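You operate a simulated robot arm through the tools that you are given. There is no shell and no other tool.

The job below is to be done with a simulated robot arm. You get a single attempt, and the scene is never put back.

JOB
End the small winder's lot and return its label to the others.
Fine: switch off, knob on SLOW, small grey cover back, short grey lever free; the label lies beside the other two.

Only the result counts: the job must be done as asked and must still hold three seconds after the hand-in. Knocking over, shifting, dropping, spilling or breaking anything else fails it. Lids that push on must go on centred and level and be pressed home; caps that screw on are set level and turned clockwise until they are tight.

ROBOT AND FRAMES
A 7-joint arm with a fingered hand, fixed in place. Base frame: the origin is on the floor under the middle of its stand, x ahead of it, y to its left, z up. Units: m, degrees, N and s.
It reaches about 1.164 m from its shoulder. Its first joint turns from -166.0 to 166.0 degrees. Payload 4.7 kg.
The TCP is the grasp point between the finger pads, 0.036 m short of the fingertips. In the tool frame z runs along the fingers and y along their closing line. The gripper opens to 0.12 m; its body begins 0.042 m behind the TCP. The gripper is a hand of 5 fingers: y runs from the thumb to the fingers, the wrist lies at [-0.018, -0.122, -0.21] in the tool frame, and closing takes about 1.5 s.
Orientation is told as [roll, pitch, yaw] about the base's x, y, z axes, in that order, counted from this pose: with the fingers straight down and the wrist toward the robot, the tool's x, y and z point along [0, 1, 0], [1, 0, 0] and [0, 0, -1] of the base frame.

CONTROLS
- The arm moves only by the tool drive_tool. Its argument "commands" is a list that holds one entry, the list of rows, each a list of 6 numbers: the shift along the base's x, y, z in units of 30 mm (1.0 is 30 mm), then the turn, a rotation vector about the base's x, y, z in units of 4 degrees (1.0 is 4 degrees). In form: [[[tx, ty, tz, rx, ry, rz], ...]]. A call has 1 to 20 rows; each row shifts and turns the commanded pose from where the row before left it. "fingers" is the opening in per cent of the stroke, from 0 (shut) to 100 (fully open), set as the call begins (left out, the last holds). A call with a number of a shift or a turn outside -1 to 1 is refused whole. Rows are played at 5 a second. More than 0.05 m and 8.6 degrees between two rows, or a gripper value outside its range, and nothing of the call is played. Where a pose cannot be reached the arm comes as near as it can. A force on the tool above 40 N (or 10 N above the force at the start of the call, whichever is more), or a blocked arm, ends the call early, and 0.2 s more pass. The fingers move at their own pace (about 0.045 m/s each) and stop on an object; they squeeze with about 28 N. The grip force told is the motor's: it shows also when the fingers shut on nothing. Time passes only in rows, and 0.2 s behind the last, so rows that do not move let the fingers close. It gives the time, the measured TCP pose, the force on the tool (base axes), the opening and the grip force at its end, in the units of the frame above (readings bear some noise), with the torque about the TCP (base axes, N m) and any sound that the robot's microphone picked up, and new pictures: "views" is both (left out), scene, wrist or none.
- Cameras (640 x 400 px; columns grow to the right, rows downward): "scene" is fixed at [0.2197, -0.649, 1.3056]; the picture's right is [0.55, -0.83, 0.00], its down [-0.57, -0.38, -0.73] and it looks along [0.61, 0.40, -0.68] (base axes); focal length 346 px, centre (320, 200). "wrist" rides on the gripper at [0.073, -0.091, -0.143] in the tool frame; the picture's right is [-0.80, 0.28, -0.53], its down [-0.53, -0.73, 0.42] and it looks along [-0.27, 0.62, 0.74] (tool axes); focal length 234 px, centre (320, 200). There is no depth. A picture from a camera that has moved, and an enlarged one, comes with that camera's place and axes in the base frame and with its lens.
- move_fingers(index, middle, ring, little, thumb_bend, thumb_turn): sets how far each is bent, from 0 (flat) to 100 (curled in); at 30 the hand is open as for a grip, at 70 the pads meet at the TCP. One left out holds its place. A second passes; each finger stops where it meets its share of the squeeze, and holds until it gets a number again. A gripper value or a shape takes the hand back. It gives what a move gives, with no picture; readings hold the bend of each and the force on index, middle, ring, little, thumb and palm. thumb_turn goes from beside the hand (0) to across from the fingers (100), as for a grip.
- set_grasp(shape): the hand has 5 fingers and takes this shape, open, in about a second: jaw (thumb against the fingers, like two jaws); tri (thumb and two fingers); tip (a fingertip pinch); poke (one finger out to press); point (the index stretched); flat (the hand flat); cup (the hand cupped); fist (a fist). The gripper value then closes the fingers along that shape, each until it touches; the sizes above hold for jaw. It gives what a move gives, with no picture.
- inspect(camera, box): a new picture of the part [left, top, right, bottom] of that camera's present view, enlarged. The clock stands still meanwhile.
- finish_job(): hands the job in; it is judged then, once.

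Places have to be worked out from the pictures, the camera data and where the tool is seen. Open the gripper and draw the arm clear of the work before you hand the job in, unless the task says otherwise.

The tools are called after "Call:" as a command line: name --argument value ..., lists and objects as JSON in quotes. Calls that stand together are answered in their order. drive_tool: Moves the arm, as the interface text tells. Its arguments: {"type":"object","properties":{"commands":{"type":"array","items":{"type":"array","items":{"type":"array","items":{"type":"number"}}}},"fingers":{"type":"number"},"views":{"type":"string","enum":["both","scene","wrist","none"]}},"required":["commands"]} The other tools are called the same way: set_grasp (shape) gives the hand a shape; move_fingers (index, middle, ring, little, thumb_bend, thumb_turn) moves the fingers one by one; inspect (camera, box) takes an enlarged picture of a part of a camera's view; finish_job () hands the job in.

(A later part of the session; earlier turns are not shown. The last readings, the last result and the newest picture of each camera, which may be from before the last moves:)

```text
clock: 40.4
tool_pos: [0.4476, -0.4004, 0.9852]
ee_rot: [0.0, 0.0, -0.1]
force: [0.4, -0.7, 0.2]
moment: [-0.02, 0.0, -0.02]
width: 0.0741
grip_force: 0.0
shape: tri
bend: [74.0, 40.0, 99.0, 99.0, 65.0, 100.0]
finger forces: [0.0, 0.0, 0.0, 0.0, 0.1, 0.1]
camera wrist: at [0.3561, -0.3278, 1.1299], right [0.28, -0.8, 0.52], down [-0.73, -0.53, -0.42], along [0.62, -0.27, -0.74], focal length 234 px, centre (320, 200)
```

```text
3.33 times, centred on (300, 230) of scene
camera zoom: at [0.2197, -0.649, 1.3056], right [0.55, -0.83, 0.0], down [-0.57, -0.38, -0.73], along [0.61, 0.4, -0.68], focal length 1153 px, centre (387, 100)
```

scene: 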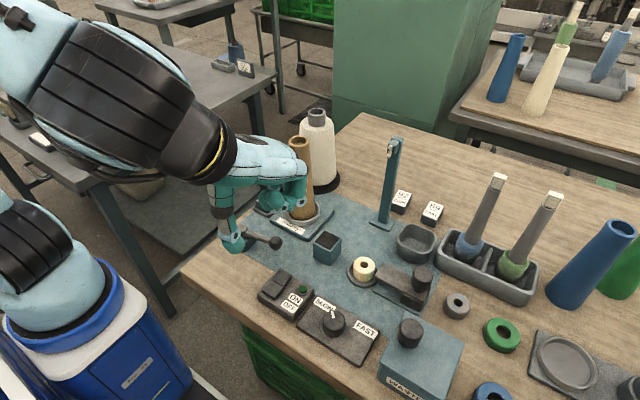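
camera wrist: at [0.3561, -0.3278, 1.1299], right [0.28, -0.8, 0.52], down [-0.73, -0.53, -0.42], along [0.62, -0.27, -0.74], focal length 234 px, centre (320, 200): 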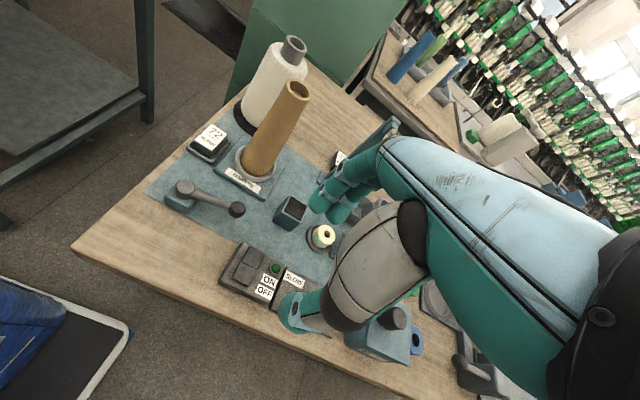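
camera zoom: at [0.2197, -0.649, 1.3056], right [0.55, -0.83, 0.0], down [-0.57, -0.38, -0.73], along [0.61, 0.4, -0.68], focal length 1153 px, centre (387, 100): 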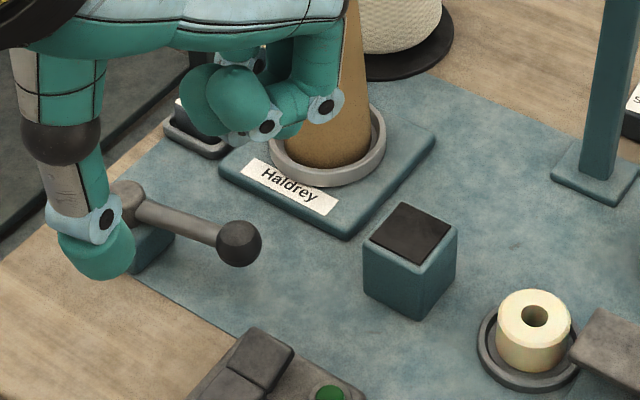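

Lever: hub top ≈[0.5275, −0.2525, 0.783], ball ≈[0.541, −0.331, 0.774]. It pivots about the vertical hub. I make an index poker, turn the hand −90° for a rigid sideways finger, and come to the ball's −x side to probe which way it moves.

Call:
move_fingers --index 72 --middle 100 --ring 100 --little 100 --thumb_bend 100 --thumb_turn 100

Call:
drive_tool --commands '[[[0.1, 0.119, -0.14, 0, 0, -1], [0.1, 0.119, -0.14, 0, 0, -1], [0.1, 0.119, -0.14, 0, 0, -1], [0.1, 0.119, -0.14, 0, 0, -1], [0.1, 0.119, -0.14, 0, 0, -1], [0.1, 0.119, -0.14, 0, 0, -1], [0.1, 0.119, -0.14, 0, 0, -1], [0.1, 0.119, -0.14, 0, 0, -1], [0.1, 0.119, -0.14, 0, 0, -1], [0.1, 0.119, -0.14, 0, 0, -1], [0.1, 0.119, -0.14, 0, 0, -1], [0.1, 0.119, -0.14, 0, 0, -1], [0.1, 0.119, -0.14, 0, 0, -1], [0.1, 0.119, -0.14, 0, 0, -1], [0.1, 0.119, -0.14, 0, 0, -1], [0.1, 0.119, -0.14, 0, 0, -1], [0.1, 0.119, -0.14, 0, 0, -1], [0.1, 0.119, -0.14, 0, 0, -1], [0.1, 0.119, -0.14, 0, 0, -1], [0.1, 0.119, -0.14, 0, 0, -1]]]' --views "both"

Call:
inspect --camera "scene" --box '[200, 150, 360, 290]'

Call:
inspect --camera "wrist" --box '[200, 150, 400, 330]'

```text
clock: 41.4
tool_pos: [0.4473, -0.4002, 0.9865]
ee_rot: [0.0, 0.0, 0.0]
force: [0.0, -0.6, 0.6]
moment: [0.02, 0.0, 0.02]
width: 0.0129
grip_force: 0.1
shape: fingers
bend: [71.0, 100.0, 100.0, 100.0, 90.0, 100.0]
finger forces: [0.0, 0.0, 0.1, 0.1, 0.0, 0.0]
```

```text
clock: 45.6
tool_pos: [0.5096, -0.3279, 0.8998]
ee_rot: [0.0, 0.1, -80.2]
force: [-0.9, 0.7, 1.1]
moment: [-0.01, -0.01, -0.02]
width: 0.0129
grip_force: 0.2
shape: fingers
bend: [71.0, 100.0, 100.0, 100.0, 90.0, 100.0]
finger forces: [0.0, 0.1, 0.0, 0.0, 0.0, 0.0]
camera wrist: at [0.5659, -0.2255, 1.0437], right [-0.74, -0.41, 0.53], down [-0.65, 0.63, -0.42], along [-0.16, -0.66, -0.74], focal length 234 px, centre (320, 200)
```

scene: 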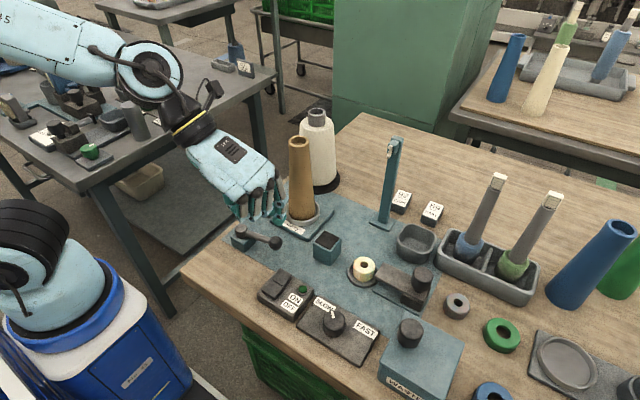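
wrist: 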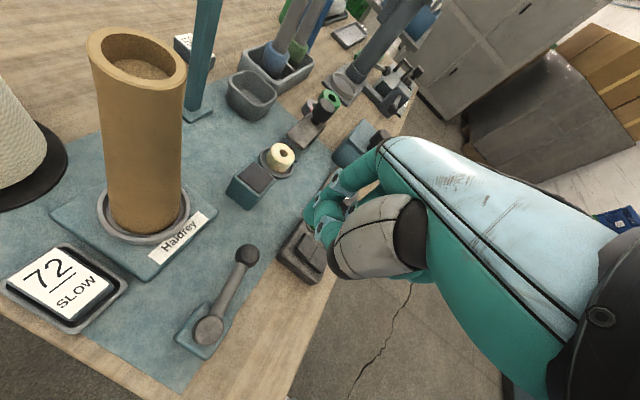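

```text
2.86 times, centred on (280, 220) of scene
camera zoom: at [0.2197, -0.649, 1.3056], right [0.55, -0.83, 0.0], down [-0.57, -0.38, -0.73], along [0.61, 0.4, -0.68], focal length 988 px, centre (434, 143)
```

zoom: 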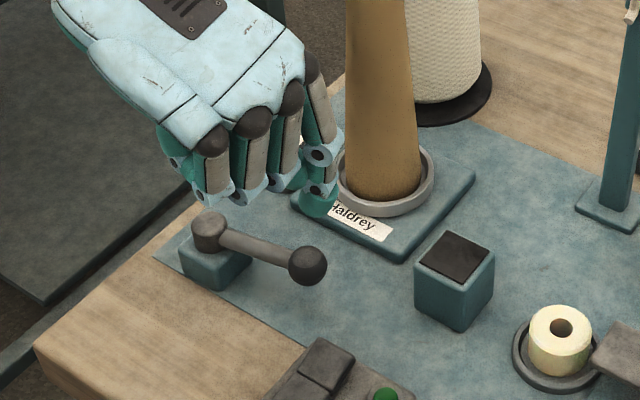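

```text
2.22 times, centred on (300, 240) of wrist
camera zoom: at [0.5659, -0.2255, 1.0437], right [-0.74, -0.41, 0.53], down [-0.65, 0.63, -0.42], along [-0.16, -0.66, -0.74], focal length 520 px, centre (364, 111)
```

zoom: 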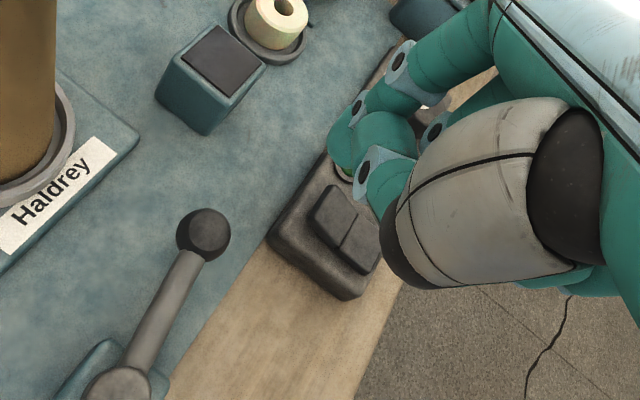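

Good overhead view of the lever. I zoom on it to look for stops that tell which way it is held.

Call:
inspect --camera "wrist" --box '[160, 230, 290, 380]'

Call:
inspect --camera "scene" --box '[225, 215, 305, 265]'

```text
2.67 times, centred on (225, 305) of wrist
camera zoom: at [0.5659, -0.2255, 1.0437], right [-0.74, -0.41, 0.53], down [-0.65, 0.63, -0.42], along [-0.16, -0.66, -0.74], focal length 624 px, centre (573, -80)
```

zoom: 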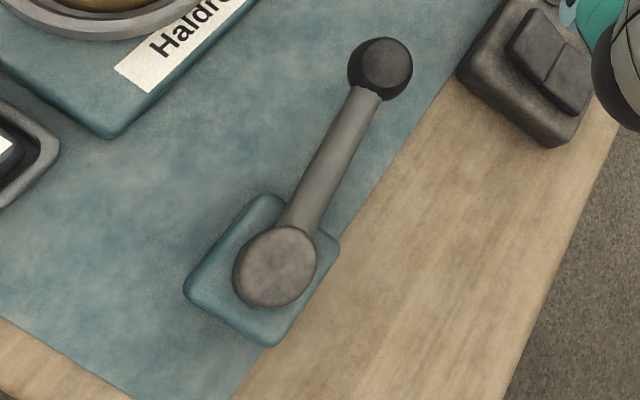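

```text
8.00 times, centred on (265, 240) of scene
camera zoom: at [0.2197, -0.649, 1.3056], right [0.55, -0.83, 0.0], down [-0.57, -0.38, -0.73], along [0.61, 0.4, -0.68], focal length 2767 px, centre (760, -120)
```

zoom: 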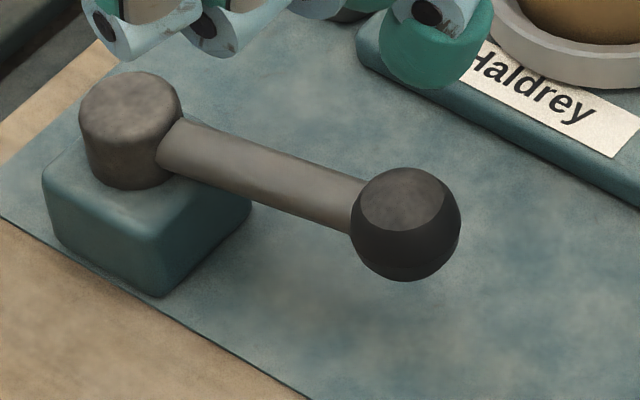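

No stop is visible, so I probe gently. I back off 15 mm to −x and descend so the index tip stands beside the ball at z≈0.768 (curled fingers stay ≥2 cm above the rocker).

Call:
drive_tool --commands '[[[-0.5, 0, 0, 0, 0, 0], [0, 0, -0.8, 0, 0, 0], [0, 0, -0.8, 0, 0, 0], [0, 0, -0.8, 0, 0, 0], [0, 0, -0.8, 0, 0, 0]]]' --views "none"

Call:
inspect --camera "scene" --box '[220, 190, 340, 290]'

Call:
inspect --camera "wrist" --box '[180, 150, 400, 330]'

```text
clock: 46.8
tool_pos: [0.4958, -0.3293, 0.8046]
ee_rot: [0.1, -0.1, -80.1]
force: [-0.3, 0.0, -0.4]
moment: [0.01, -0.01, 0.02]
width: 0.0129
grip_force: 0.1
shape: fingers
bend: [71.0, 100.0, 100.0, 100.0, 90.0, 100.0]
finger forces: [0.0, 0.0, 0.0, 0.1, 0.0, 0.1]
```

```text
4.00 times, centred on (280, 240) of scene
camera zoom: at [0.2197, -0.649, 1.3056], right [0.55, -0.83, 0.0], down [-0.57, -0.38, -0.73], along [0.61, 0.4, -0.68], focal length 1384 px, centre (480, 40)
```

zoom: 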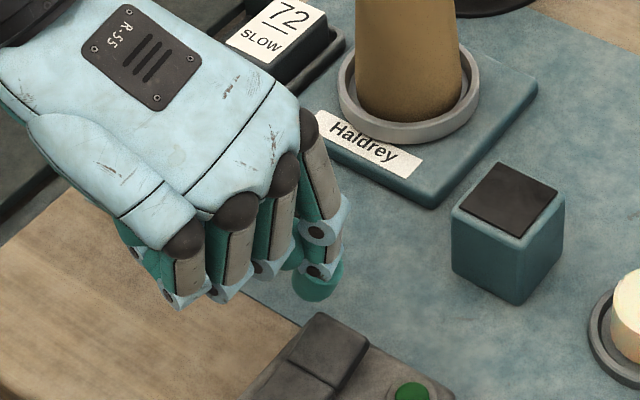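

```text
2.22 times, centred on (290, 240) of wrist
camera zoom: at [0.5509, -0.227, 0.9483], right [-0.74, -0.41, 0.52], down [-0.65, 0.63, -0.43], along [-0.15, -0.66, -0.74], focal length 520 px, centre (387, 111)
```

zoom: 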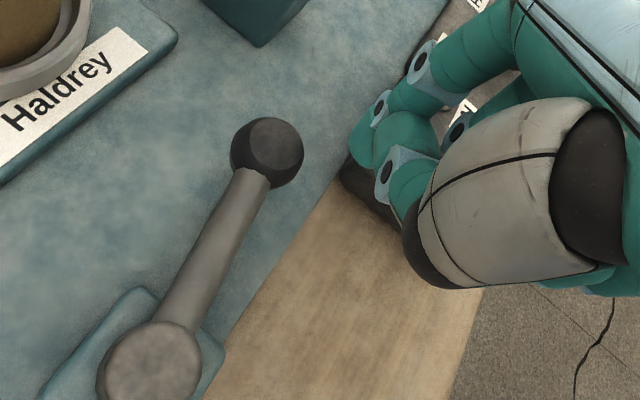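

The index tip is actually at ≈[0.513, −0.363, 0.766] (less bent than before). I shift +y by 32 mm and −x by 4 mm so it stands beside the ball.

Call:
drive_tool --commands '[[[-0.13, 0, 0, 0, 0, 0], [0, 0.5, 0, 0, 0, 0], [0, 0.57, 0, 0, 0, 0]]]' --views "none"

Call:
inspect --camera "scene" --box '[220, 190, 340, 290]'

Call:
inspect --camera "wrist" --box '[180, 150, 400, 330]'

```text
clock: 47.6
tool_pos: [0.491, -0.297, 0.8057]
ee_rot: [0.1, 0.0, -80.1]
force: [0.7, 0.6, -0.7]
moment: [0.0, -0.01, 0.0]
width: 0.0129
grip_force: 0.0
shape: fingers
bend: [71.0, 100.0, 100.0, 100.0, 90.0, 100.0]
finger forces: [0.0, 0.0, 0.1, 0.0, 0.0, 0.0]
```

```text
4.00 times, centred on (280, 240) of scene
camera zoom: at [0.2197, -0.649, 1.3056], right [0.55, -0.83, 0.0], down [-0.57, -0.38, -0.73], along [0.61, 0.4, -0.68], focal length 1384 px, centre (480, 40)
```

zoom: 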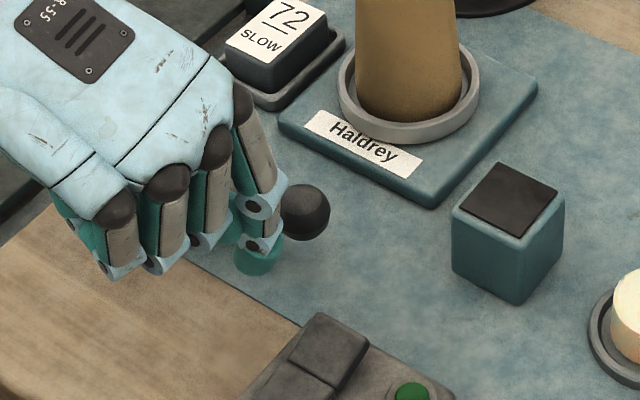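

```text
2.22 times, centred on (290, 240) of wrist
camera zoom: at [0.5468, -0.1943, 0.9489], right [-0.74, -0.41, 0.53], down [-0.65, 0.63, -0.42], along [-0.16, -0.66, -0.74], focal length 520 px, centre (387, 111)
```

zoom: 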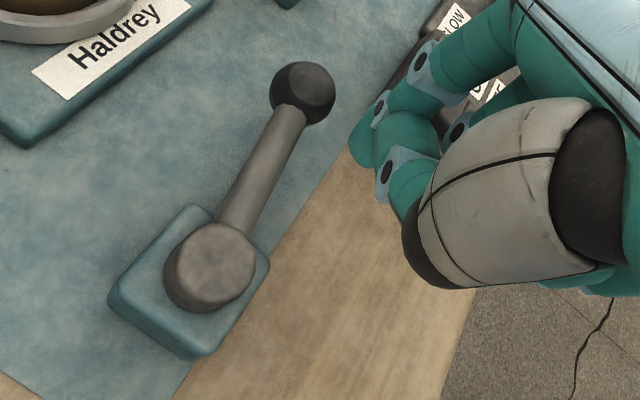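

The index tip stands about 1 cm to the −x side of the ball. I push gently toward +x and read the force.

Call:
drive_tool --commands '[[[0.12, 0, 0, 0, 0, 0], [0.12, 0, 0, 0, 0, 0], [0.12, 0, 0, 0, 0, 0], [0.12, 0, 0, 0, 0, 0]]]' --views "none"

Call:
drive_tool --commands '[[[0.12, 0, 0, 0, 0, 0], [0.1, 0, 0, 0, 0, 0]]]' --views "none"

Call:
inspect --camera "wrist" --box '[180, 150, 400, 330]'

Call:
inspect --camera "scene" --box '[220, 190, 340, 290]'

```text
clock: 48.6
tool_pos: [0.5055, -0.2973, 0.8048]
ee_rot: [0.0, 0.0, -80.2]
force: [-1.0, 1.5, -0.1]
moment: [-0.05, 0.02, -0.03]
width: 0.0125
grip_force: 1.1
shape: fingers
bend: [71.0, 100.0, 100.0, 100.0, 90.0, 100.0]
finger forces: [2.4, 0.0, 0.0, 0.1, 0.0, 0.0]
```

```text
clock: 49.2
tool_pos: [0.5116, -0.2974, 0.8049]
ee_rot: [-0.1, 0.0, -80.2]
force: [-20.2, 1.8, 6.9]
moment: [-0.16, 0.51, -0.53]
width: 0.0122
grip_force: 12.1
shape: fingers
bend: [72.0, 100.0, 100.0, 100.0, 90.0, 100.0]
finger forces: [24.6, 0.1, 0.1, 0.0, 0.1, 0.0]
```

```text
2.22 times, centred on (290, 240) of wrist
camera zoom: at [0.5669, -0.1948, 0.948], right [-0.74, -0.41, 0.53], down [-0.65, 0.63, -0.42], along [-0.16, -0.66, -0.74], focal length 520 px, centre (387, 111)
```

zoom: 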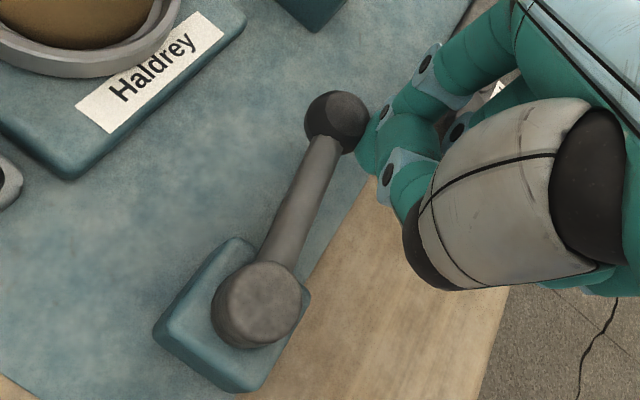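

```text
4.00 times, centred on (280, 240) of scene
camera zoom: at [0.2197, -0.649, 1.3056], right [0.55, -0.83, 0.0], down [-0.57, -0.38, -0.73], along [0.61, 0.4, -0.68], focal length 1384 px, centre (480, 40)
```

zoom: 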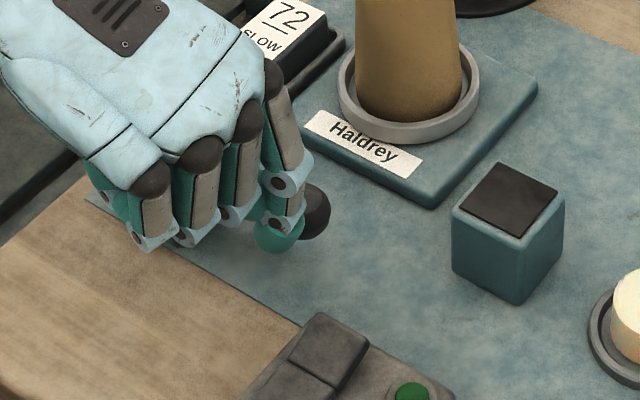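

A firm stop at 20 N with no motion: the lever can't go toward +x, so "free" must be toward −x (toward the robot). I back off, rise, and go over to the ball's +x side.

Call:
drive_tool --commands '[[[-0.4, 0, 0, 0, 0, 0], [0, 0, 1, 0, 0, 0], [0, 0, 1, 0, 0, 0], [0.6, 0, 0.3, 0, 0, 0], [0.6, -0.04, 0, 0, 0, 0], [0.6, -0.04, 0, 0, 0, 0]]]' --views "both"

Call:
inspect --camera "scene" --box '[220, 170, 360, 290]'

Call:
inspect --camera "wrist" --box '[180, 130, 400, 330]'

```text
clock: 50.6
tool_pos: [0.5566, -0.2992, 0.8746]
ee_rot: [0.1, 0.1, -80.1]
force: [1.1, 0.5, -0.4]
moment: [0.02, -0.03, 0.0]
width: 0.0134
grip_force: 0.1
shape: fingers
bend: [71.0, 100.0, 100.0, 100.0, 90.0, 100.0]
finger forces: [0.1, 0.0, 0.0, 0.1, 0.1, 0.0]
camera wrist: at [0.6117, -0.1961, 1.0179], right [-0.74, -0.41, 0.53], down [-0.65, 0.63, -0.42], along [-0.16, -0.66, -0.74], focal length 234 px, centre (320, 200)
```

scene: 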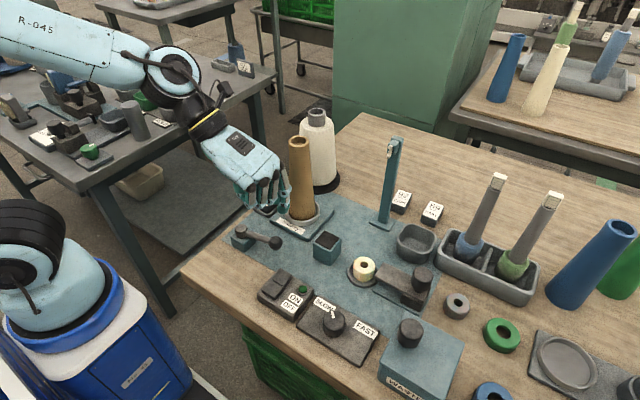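
wrist: 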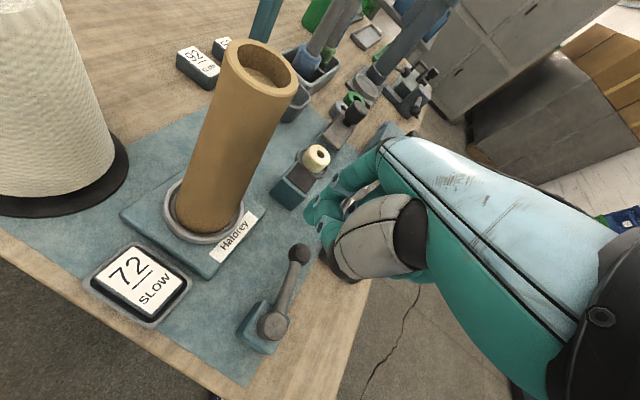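

```text
3.33 times, centred on (290, 230) of scene
camera zoom: at [0.2197, -0.649, 1.3056], right [0.55, -0.83, 0.0], down [-0.57, -0.38, -0.73], along [0.61, 0.4, -0.68], focal length 1153 px, centre (420, 100)
```

zoom: 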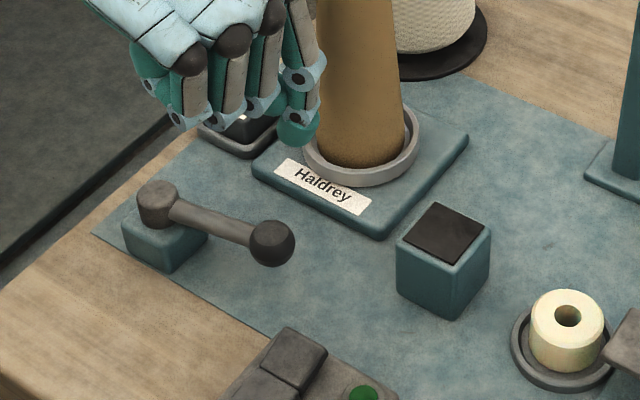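

```text
2.00 times, centred on (290, 230) of wrist
camera zoom: at [0.6117, -0.1961, 1.0179], right [-0.74, -0.41, 0.53], down [-0.65, 0.63, -0.42], along [-0.16, -0.66, -0.74], focal length 468 px, centre (380, 140)
```

zoom: 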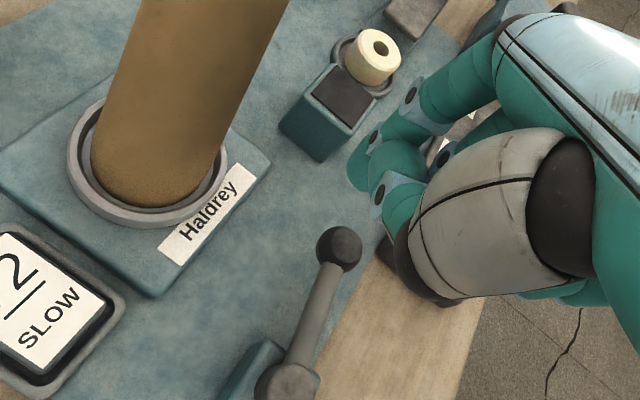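

Ball at ≈[0.543, −0.329]; the tip stands at x≈0.575, with 4 cm to the tan cone. I lower beside the ball on its +x side.

Call:
drive_tool --commands '[[[0.05, 0, -0.7, 0, 0, 0], [0, 0, -0.7, 0, 0, 0], [0, 0, -0.78, 0, 0, 0]]]' --views "none"

Call:
inspect --camera "scene" --box '[220, 170, 360, 290]'

Call:
inspect --camera "wrist" --box '[180, 130, 400, 330]'

```text
clock: 51.4
tool_pos: [0.5576, -0.2979, 0.8081]
ee_rot: [0.0, 0.0, -80.0]
force: [0.4, -0.3, 0.3]
moment: [-0.03, -0.02, 0.01]
width: 0.0132
grip_force: 0.1
shape: fingers
bend: [71.0, 100.0, 100.0, 100.0, 90.0, 100.0]
finger forces: [0.0, 0.0, 0.1, 0.1, 0.0, 0.0]
```

```text
3.33 times, centred on (290, 230) of scene
camera zoom: at [0.2197, -0.649, 1.3056], right [0.55, -0.83, 0.0], down [-0.57, -0.38, -0.73], along [0.61, 0.4, -0.68], focal length 1153 px, centre (420, 100)
```

zoom: 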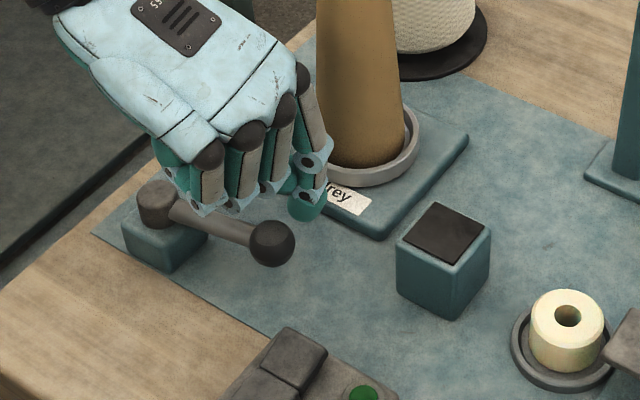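

```text
2.00 times, centred on (290, 230) of wrist
camera zoom: at [0.6124, -0.1963, 0.9528], right [-0.74, -0.41, 0.53], down [-0.65, 0.63, -0.42], along [-0.16, -0.66, -0.74], focal length 468 px, centre (380, 140)
```

zoom: 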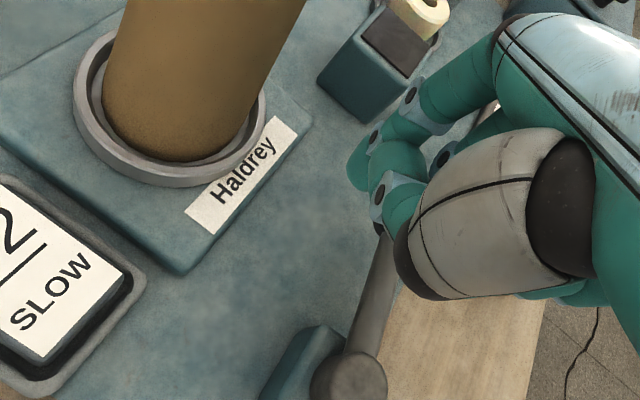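

The tip is right behind the ball. I push toward −x in 4 mm steps.

Call:
drive_tool --commands '[[[-0.13, 0, 0, 0, 0, 0], [-0.13, 0, 0, 0, 0, 0], [-0.13, 0, 0, 0, 0, 0], [-0.13, 0, 0, 0, 0, 0], [-0.13, 0, 0, 0, 0, 0]]]' --views "none"

Call:
inspect --camera "scene" --box '[220, 170, 360, 290]'

```text
clock: 52.6
tool_pos: [0.537, -0.2994, 0.8094]
ee_rot: [0.1, 0.1, -80.1]
force: [0.6, -0.9, 1.7]
moment: [-0.07, 0.0, 0.02]
width: 0.0135
grip_force: 0.9
shape: fingers
bend: [71.0, 100.0, 100.0, 100.0, 90.0, 100.0]
finger forces: [1.4, 0.0, 0.0, 0.0, 0.0, 0.1]
```

```text
3.33 times, centred on (290, 230) of scene
camera zoom: at [0.2197, -0.649, 1.3056], right [0.55, -0.83, 0.0], down [-0.57, -0.38, -0.73], along [0.61, 0.4, -0.68], focal length 1153 px, centre (420, 100)
```

zoom: 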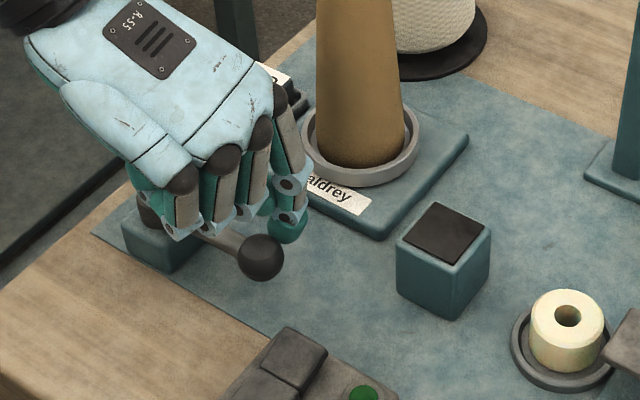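

The ball moves freely toward −x (only ~1.5 N). I continue pushing along.

Call:
drive_tool --commands '[[[-0.14, -0.01, 0, 0, 0, 0], [-0.14, -0.01, 0, 0, 0, 0], [-0.14, -0.01, 0, 0, 0, 0], [-0.14, 0, 0, 0, 0, 0], [-0.14, 0, 0, 0, 0, 0], [-0.14, 0, 0, 0, 0, 0]]]' --views "none"

Call:
inspect --camera "scene" --box '[200, 190, 340, 310]'

Call:
inspect --camera "wrist" --box '[180, 130, 400, 330]'

```text
clock: 54.0
tool_pos: [0.5117, -0.2999, 0.8078]
ee_rot: [0.0, 0.0, -80.1]
force: [0.7, 0.4, 0.1]
moment: [0.01, -0.02, -0.01]
width: 0.0138
grip_force: 0.5
shape: fingers
bend: [71.0, 100.0, 100.0, 100.0, 90.0, 100.0]
finger forces: [0.9, 0.0, 0.0, 0.0, 0.1, 0.0]
```

```text
3.33 times, centred on (270, 250) of scene
camera zoom: at [0.2197, -0.649, 1.3056], right [0.55, -0.83, 0.0], down [-0.57, -0.38, -0.73], along [0.61, 0.4, -0.68], focal length 1153 px, centre (487, 33)
```

zoom: 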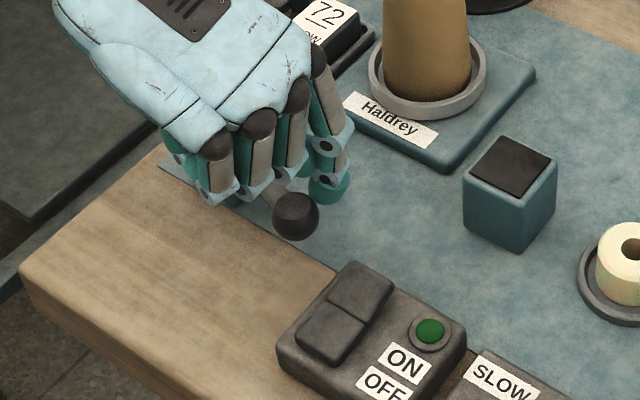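

```text
2.00 times, centred on (290, 230) of wrist
camera zoom: at [0.5673, -0.1973, 0.9527], right [-0.74, -0.41, 0.53], down [-0.65, 0.63, -0.42], along [-0.16, -0.66, -0.74], focal length 468 px, centre (380, 140)
```

zoom: 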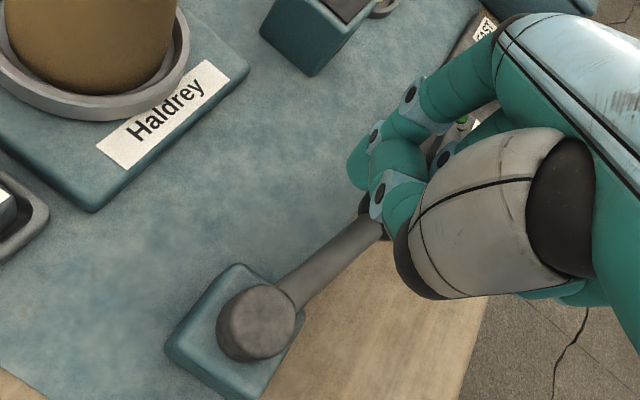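

The lever is at about −107° and moves easily. I keep following its arc until it meets its stop.

Call:
drive_tool --commands '[[[-0.15, 0.01, 0, 0, 0, 0], [-0.15, 0.01, 0, 0, 0, 0], [-0.15, 0.02, 0, 0, 0, 0], [-0.15, 0.02, 0, 0, 0, 0], [-0.15, 0.03, 0, 0, 0, 0]]]' --views "none"

Call:
inspect --camera "scene" --box '[200, 190, 340, 310]'

Call:
inspect --camera "wrist" --box '[180, 130, 400, 330]'

```text
clock: 55.2
tool_pos: [0.4906, -0.2964, 0.8078]
ee_rot: [0.0, -0.1, -80.1]
force: [-0.1, -0.1, -0.3]
moment: [-0.02, -0.01, 0.02]
width: 0.0137
grip_force: 0.6
shape: fingers
bend: [71.0, 100.0, 100.0, 100.0, 90.0, 100.0]
finger forces: [0.8, 0.0, 0.0, 0.0, 0.0, 0.0]
```

```text
3.33 times, centred on (270, 250) of scene
camera zoom: at [0.2197, -0.649, 1.3056], right [0.55, -0.83, 0.0], down [-0.57, -0.38, -0.73], along [0.61, 0.4, -0.68], focal length 1153 px, centre (487, 33)
```

zoom: 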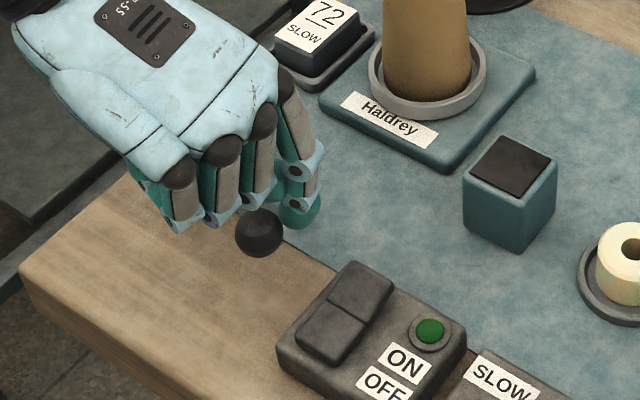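

```text
2.00 times, centred on (290, 230) of wrist
camera zoom: at [0.5448, -0.1944, 0.952], right [-0.74, -0.41, 0.53], down [-0.65, 0.63, -0.42], along [-0.16, -0.66, -0.74], focal length 468 px, centre (380, 140)
```

zoom: 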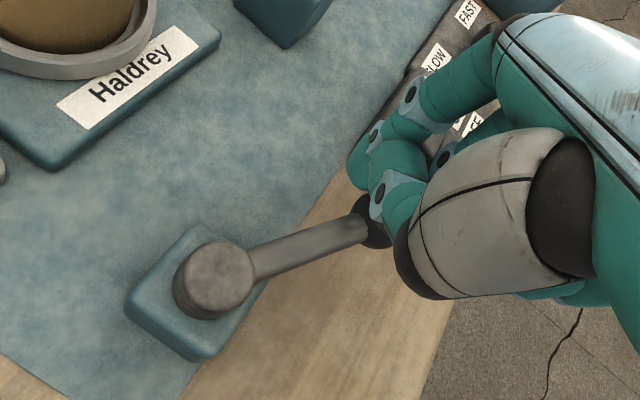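

Now about −123°, still free. I keep following the arc.

Call:
drive_tool --commands '[[[-0.15, 0.05, 0, 0, 0, 0], [-0.15, 0.06, 0, 0, 0, 0], [-0.15, 0.07, 0, 0, 0, 0], [-0.14, 0.08, 0, 0, 0, 0], [-0.14, 0.09, 0, 0, 0, 0]]]' --views "none"

Call:
inspect --camera "scene" --box '[200, 190, 340, 310]'

Call:
inspect --camera "wrist" --box '[180, 130, 400, 330]'

```text
clock: 56.4
tool_pos: [0.4656, -0.2872, 0.808]
ee_rot: [0.1, 0.0, -80.2]
force: [1.0, -0.7, 0.4]
moment: [-0.01, -0.01, 0.0]
width: 0.0136
grip_force: 0.1
shape: fingers
bend: [71.0, 100.0, 100.0, 100.0, 90.0, 100.0]
finger forces: [0.1, 0.0, 0.0, 0.0, 0.0, 0.0]
```

```text
3.33 times, centred on (270, 250) of scene
camera zoom: at [0.2197, -0.649, 1.3056], right [0.55, -0.83, 0.0], down [-0.57, -0.38, -0.73], along [0.61, 0.4, -0.68], focal length 1153 px, centre (487, 33)
```

zoom: 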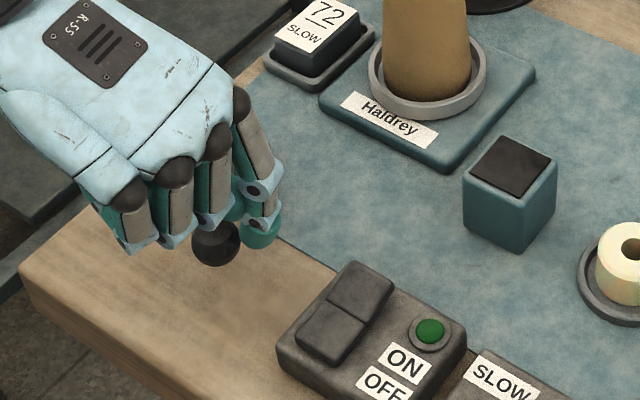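

```text
2.00 times, centred on (290, 230) of wrist
camera zoom: at [0.5223, -0.1844, 0.9516], right [-0.74, -0.41, 0.53], down [-0.65, 0.63, -0.42], along [-0.16, -0.66, -0.74], focal length 468 px, centre (380, 140)
```

zoom: 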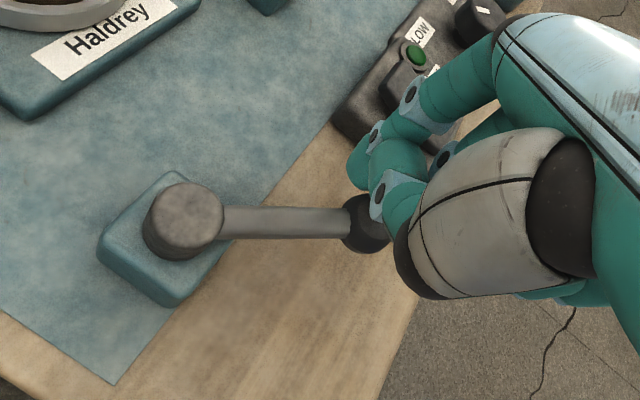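

About −141° and still no stop. I go on along the arc.

Call:
drive_tool --commands '[[[-0.15, 0.11, 0, 0, 0, 0], [-0.15, 0.12, 0, 0, 0, 0], [-0.14, 0.13, 0, 0, 0, 0], [-0.13, 0.14, 0, 0, 0, 0], [-0.12, 0.15, 0, 0, 0, 0]]]' --views "none"

Call:
inspect --camera "scene" --box '[180, 190, 320, 310]'

Call:
inspect --camera "wrist" --box '[180, 130, 400, 330]'

```text
clock: 57.6
tool_pos: [0.4461, -0.2652, 0.8084]
ee_rot: [0.1, -0.1, -80.1]
force: [5.4, -4.7, 2.2]
moment: [-0.21, -0.23, 0.16]
width: 0.0213
grip_force: 3.1
shape: fingers
bend: [71.0, 100.0, 100.0, 100.0, 94.0, 100.0]
finger forces: [6.4, 0.0, 0.1, 0.0, 0.0, 0.0]
```

```text
3.33 times, centred on (250, 250) of scene
camera zoom: at [0.2197, -0.649, 1.3056], right [0.55, -0.83, 0.0], down [-0.57, -0.38, -0.73], along [0.61, 0.4, -0.68], focal length 1153 px, centre (553, 33)
```

zoom: 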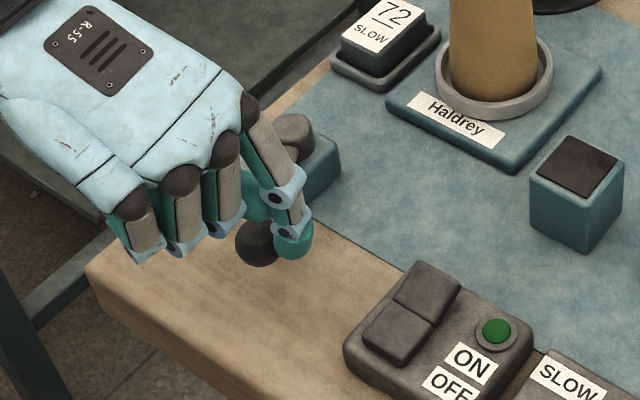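

```text
2.00 times, centred on (290, 230) of wrist
camera zoom: at [0.5018, -0.1642, 0.9525], right [-0.74, -0.41, 0.52], down [-0.65, 0.63, -0.43], along [-0.15, -0.66, -0.74], focal length 468 px, centre (380, 140)
```

zoom: 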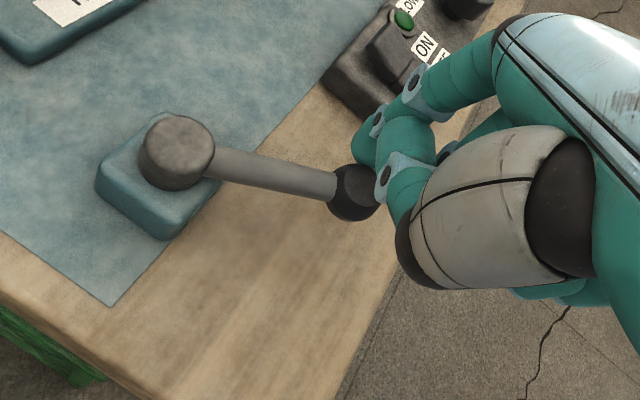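

Force is building (≈7 N) with the lever at about −151°, so a stop may be near. I push a few more millimetres tangentially to confirm.

Call:
drive_tool --commands '[[[-0.06, 0.11, 0, 0, 0, 0], [-0.06, 0.11, 0, 0, 0, 0]]]' --views "none"

Call:
inspect --camera "scene" --box '[180, 190, 320, 310]'

Call:
inspect --camera "wrist" --box '[180, 130, 400, 330]'

```text
clock: 58.2
tool_pos: [0.4426, -0.2612, 0.8081]
ee_rot: [0.0, 0.0, -80.1]
force: [7.7, -5.6, 4.1]
moment: [-0.32, -0.34, 0.2]
width: 0.0254
grip_force: 3.4
shape: fingers
bend: [71.0, 100.0, 100.0, 100.0, 96.0, 100.0]
finger forces: [8.0, 0.0, 0.0, 0.0, 0.0, 0.1]
```

```text
3.33 times, centred on (250, 250) of scene
camera zoom: at [0.2197, -0.649, 1.3056], right [0.55, -0.83, 0.0], down [-0.57, -0.38, -0.73], along [0.61, 0.4, -0.68], focal length 1153 px, centre (553, 33)
```

zoom: 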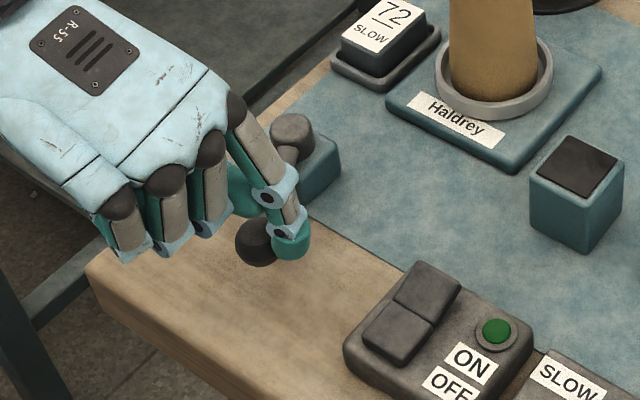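

```text
2.00 times, centred on (290, 230) of wrist
camera zoom: at [0.4985, -0.1582, 0.9521], right [-0.74, -0.41, 0.53], down [-0.65, 0.63, -0.42], along [-0.16, -0.66, -0.74], focal length 468 px, centre (380, 140)
```

zoom: 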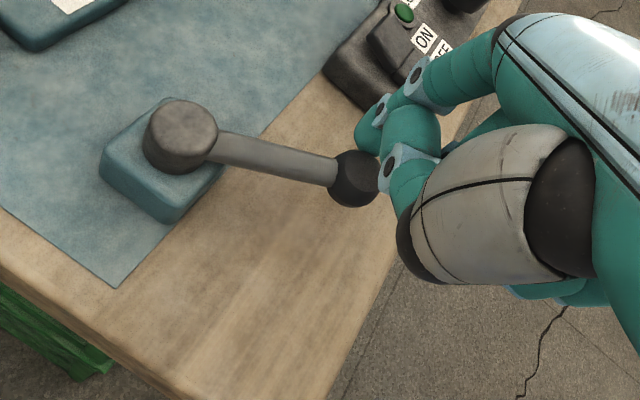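

The ball doesn't move any more while the finger flexes: the lever is at its stop (≈70° swung, away from the spindle). I ease off a few millimetres and lift straight up, then check it stays.

Call:
drive_tool --commands '[[[0.09, -0.17, 0, 0, 0, 0], [0, 0, 0.3, 0, 0, 0], [0, 0, 0.6, 0, 0, 0], [0, 0, 1, 0, 0, 0], [0, 0, 1, 0, 0, 0], [0, 0, 1, 0, 0, 0], [0, 0, 1, 0, 0, 0]]]' --views "both"

Call:
inspect --camera "scene" --box '[180, 170, 340, 290]'

Call:
inspect --camera "wrist" --box '[120, 100, 340, 330]'

```text
clock: 59.8
tool_pos: [0.4435, -0.2652, 0.9534]
ee_rot: [0.0, 0.2, -80.2]
force: [0.2, -0.4, 0.5]
moment: [0.0, 0.02, 0.01]
width: 0.024
grip_force: 0.1
shape: fingers
bend: [71.0, 100.0, 100.0, 100.0, 96.0, 100.0]
finger forces: [0.1, 0.0, 0.1, 0.1, 0.0, 0.0]
camera wrist: at [0.5001, -0.1639, 1.098], right [-0.74, -0.41, 0.53], down [-0.65, 0.63, -0.42], along [-0.16, -0.66, -0.74], focal length 234 px, centre (320, 200)
```

scene: 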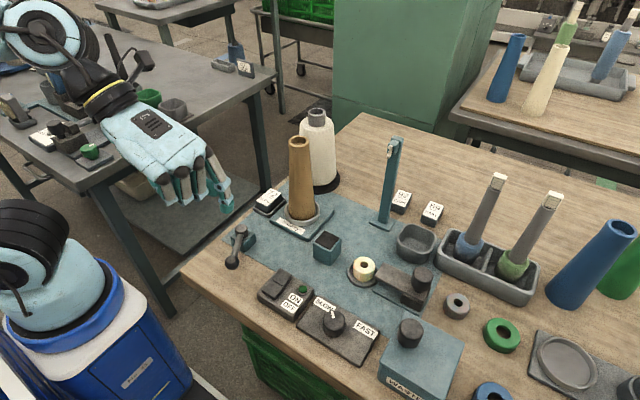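
wrist: 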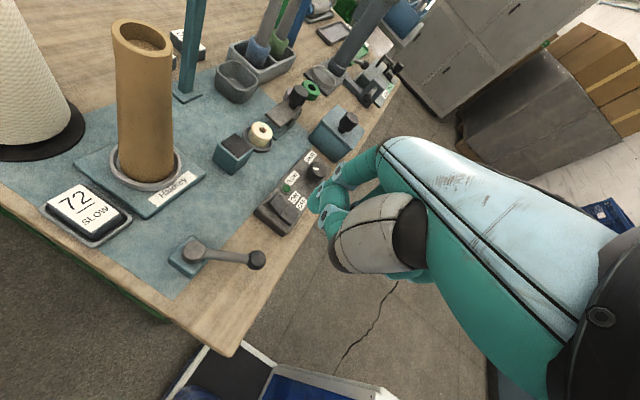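

```text
3.33 times, centred on (260, 230) of scene
camera zoom: at [0.2197, -0.649, 1.3056], right [0.55, -0.83, 0.0], down [-0.57, -0.38, -0.73], along [0.61, 0.4, -0.68], focal length 1153 px, centre (520, 100)
```

zoom: 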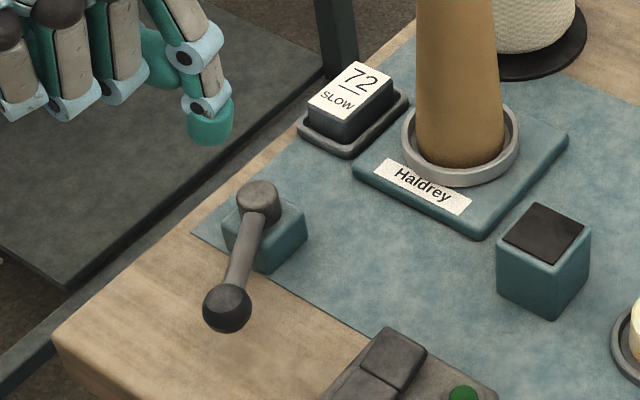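

```text
1.74 times, centred on (230, 215) of wrist
camera zoom: at [0.5001, -0.1639, 1.098], right [-0.74, -0.41, 0.53], down [-0.65, 0.63, -0.42], along [-0.16, -0.66, -0.74], focal length 407 px, centre (476, 174)
```

zoom: 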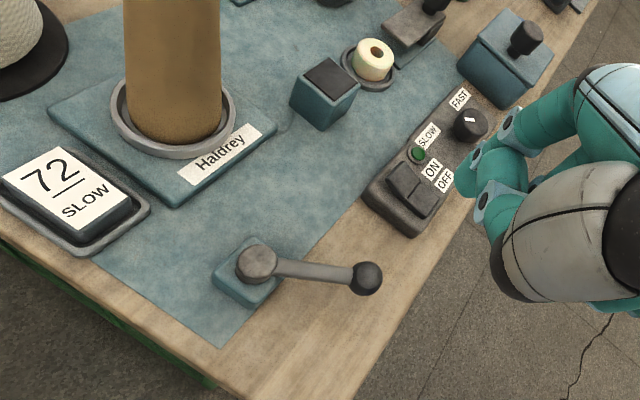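

The lever is swung free and stays. Now label "72 SLOW" in its tray: I zoom on it from both cameras to measure the block, tray rim and neighbours.

Call:
inspect --camera "scene" --box '[240, 175, 310, 225]'

Call:
inspect --camera "wrist" --box '[30, 160, 160, 260]'

Call:
inspect --camera "scene" --box '[370, 180, 470, 250]'

Call:
inspect --camera "scene" --box '[280, 90, 460, 240]'

```text
8.00 times, centred on (275, 200) of scene
camera zoom: at [0.2197, -0.649, 1.3056], right [0.55, -0.83, 0.0], down [-0.57, -0.38, -0.73], along [0.61, 0.4, -0.68], focal length 2767 px, centre (680, 200)
```

zoom: 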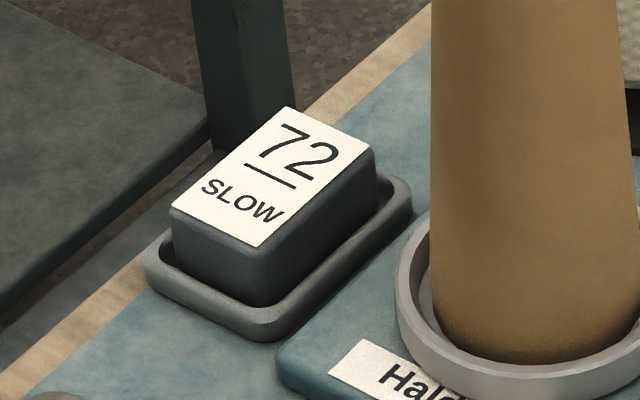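

```text
4.00 times, centred on (95, 210) of wrist
camera zoom: at [0.5001, -0.1639, 1.098], right [-0.74, -0.41, 0.53], down [-0.65, 0.63, -0.42], along [-0.16, -0.66, -0.74], focal length 937 px, centre (1220, 160)
```

zoom: 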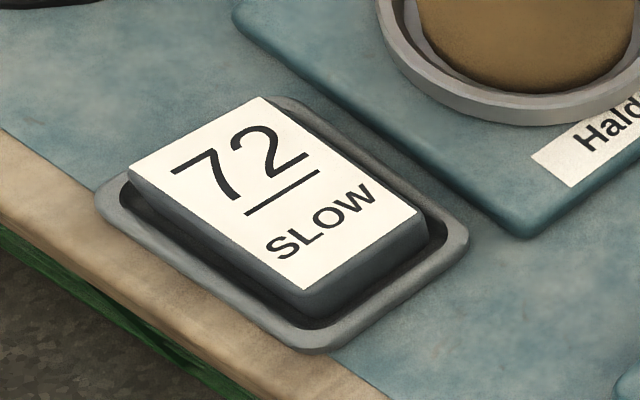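

```text
5.71 times, centred on (420, 215) of scene
camera zoom: at [0.2197, -0.649, 1.3056], right [0.55, -0.83, 0.0], down [-0.57, -0.38, -0.73], along [0.61, 0.4, -0.68], focal length 1976 px, centre (-251, 114)
```

zoom: 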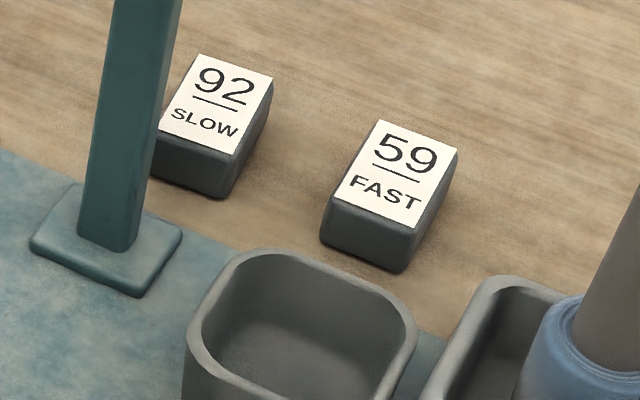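

```text
2.67 times, centred on (370, 165) of scene
camera zoom: at [0.2197, -0.649, 1.3056], right [0.55, -0.83, 0.0], down [-0.57, -0.38, -0.73], along [0.61, 0.4, -0.68], focal length 922 px, centre (187, 293)
```

zoom: 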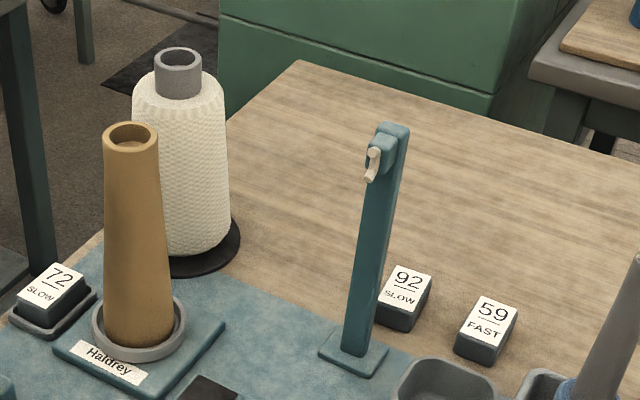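

Label block ≈47×38 mm, ~23 mm high, its long side along x, rim low. The cone is close on its −y side, so I'll grip along x with thumb and two fingers and the hand rolled −15° (palm leaning away from the cone). First I form the shape and turn the hand back to yaw 0 here in free air.

Call:
set_grasp --shape "tri"

Call:
drive_tool --commands '[[[0, 0.1, 0.1, 0, 0, 1], [0, 0.1, 0.1, 0, 0, 1], [0, 0.1, 0.1, 0, 0, 1], [0, 0.1, 0.1, 0, 0, 1], [0, 0.1, 0, 0, 0, 1], [0, 0.1, 0, 0, 0, 1], [0, 0.1, 0, 0, 0, 1], [0, 0.1, 0, 0, 0, 1], [0, 0.1, 0, 0, 0, 1], [0, 0.1, 0, 0, 0, 1], [0, 0.1, 0, 0, 0, 1], [0, 0.1, 0, 0, 0, 1], [0, 0.1, 0, 0, 0, 1], [0, 0.1, 0, 0, 0, 1], [0, 0.1, 0, 0, 0, 1], [0, 0.1, 0, 0, 0, 1], [0, 0.1, 0, 0, 0, 1], [0, 0.1, 0, 0, 0, 1], [0, 0, 0, 0, 0, 1], [0, 0, 0, 0, 0, 1]]]' --fingers 70 --views "none"

Call:
drive_tool --commands '[[[0.4, 0, 0, -0.95, 0, 0], [0.4, 0, 0, -0.95, 0, 0], [0.4, 0, 0, -0.95, 0, 0], [0.4, 0, 0, -0.9, 0, 0]]]' --views "both"

Call:
inspect --camera "wrist" --box '[140, 60, 400, 260]'

```text
clock: 60.7
tool_pos: [0.4454, -0.2673, 0.9533]
ee_rot: [0.0, 0.0, -80.1]
force: [0.0, -0.4, -0.4]
moment: [-0.01, 0.01, 0.03]
width: 0.1195
grip_force: 0.0
shape: tri
bend: [30.0, 30.0, 99.0, 99.0, 30.0, 98.0]
finger forces: [0.0, 0.0, 0.0, 0.1, 0.0, 0.0]
```

```text
clock: 64.9
tool_pos: [0.4463, -0.2118, 0.9672]
ee_rot: [0.1, 0.0, -0.1]
force: [0.0, -0.2, 0.0]
moment: [0.01, 0.02, -0.02]
width: 0.0846
grip_force: 0.0
shape: tri
bend: [73.0, 37.0, 99.0, 99.0, 60.0, 99.0]
finger forces: [0.1, 0.0, 0.0, 0.1, 0.0, 0.0]
```

```text
clock: 65.9
tool_pos: [0.493, -0.2107, 0.9678]
ee_rot: [-15.0, 0.1, -0.1]
force: [-0.5, 0.2, 0.8]
moment: [-0.01, 0.02, -0.02]
width: 0.0844
grip_force: 0.1
shape: tri
bend: [73.0, 37.0, 99.0, 99.0, 60.0, 99.0]
finger forces: [0.1, 0.0, 0.1, 0.0, 0.0, 0.1]
camera wrist: at [0.4027, -0.1036, 1.0873], right [0.28, -0.64, 0.72], down [-0.73, -0.62, -0.27], along [0.62, -0.45, -0.64], focal length 234 px, centre (320, 200)
```

scene: 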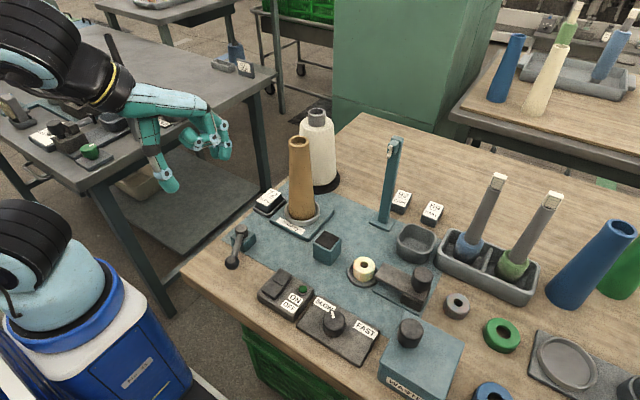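
wrist: 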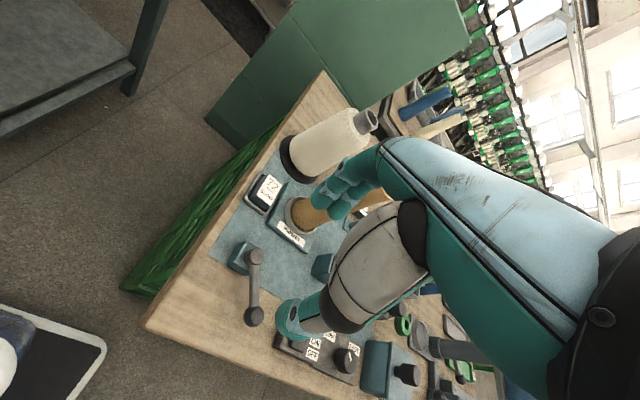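

```text
2.00 times, centred on (270, 160) of wrist
camera zoom: at [0.4027, -0.1036, 1.0873], right [0.28, -0.64, 0.72], down [-0.73, -0.62, -0.27], along [0.62, -0.45, -0.64], focal length 468 px, centre (420, 280)
```

zoom: 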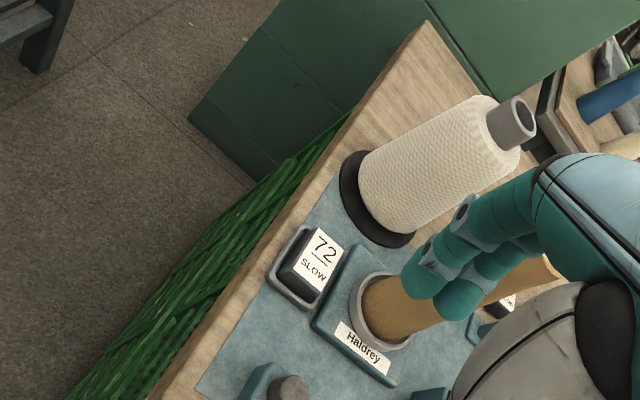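

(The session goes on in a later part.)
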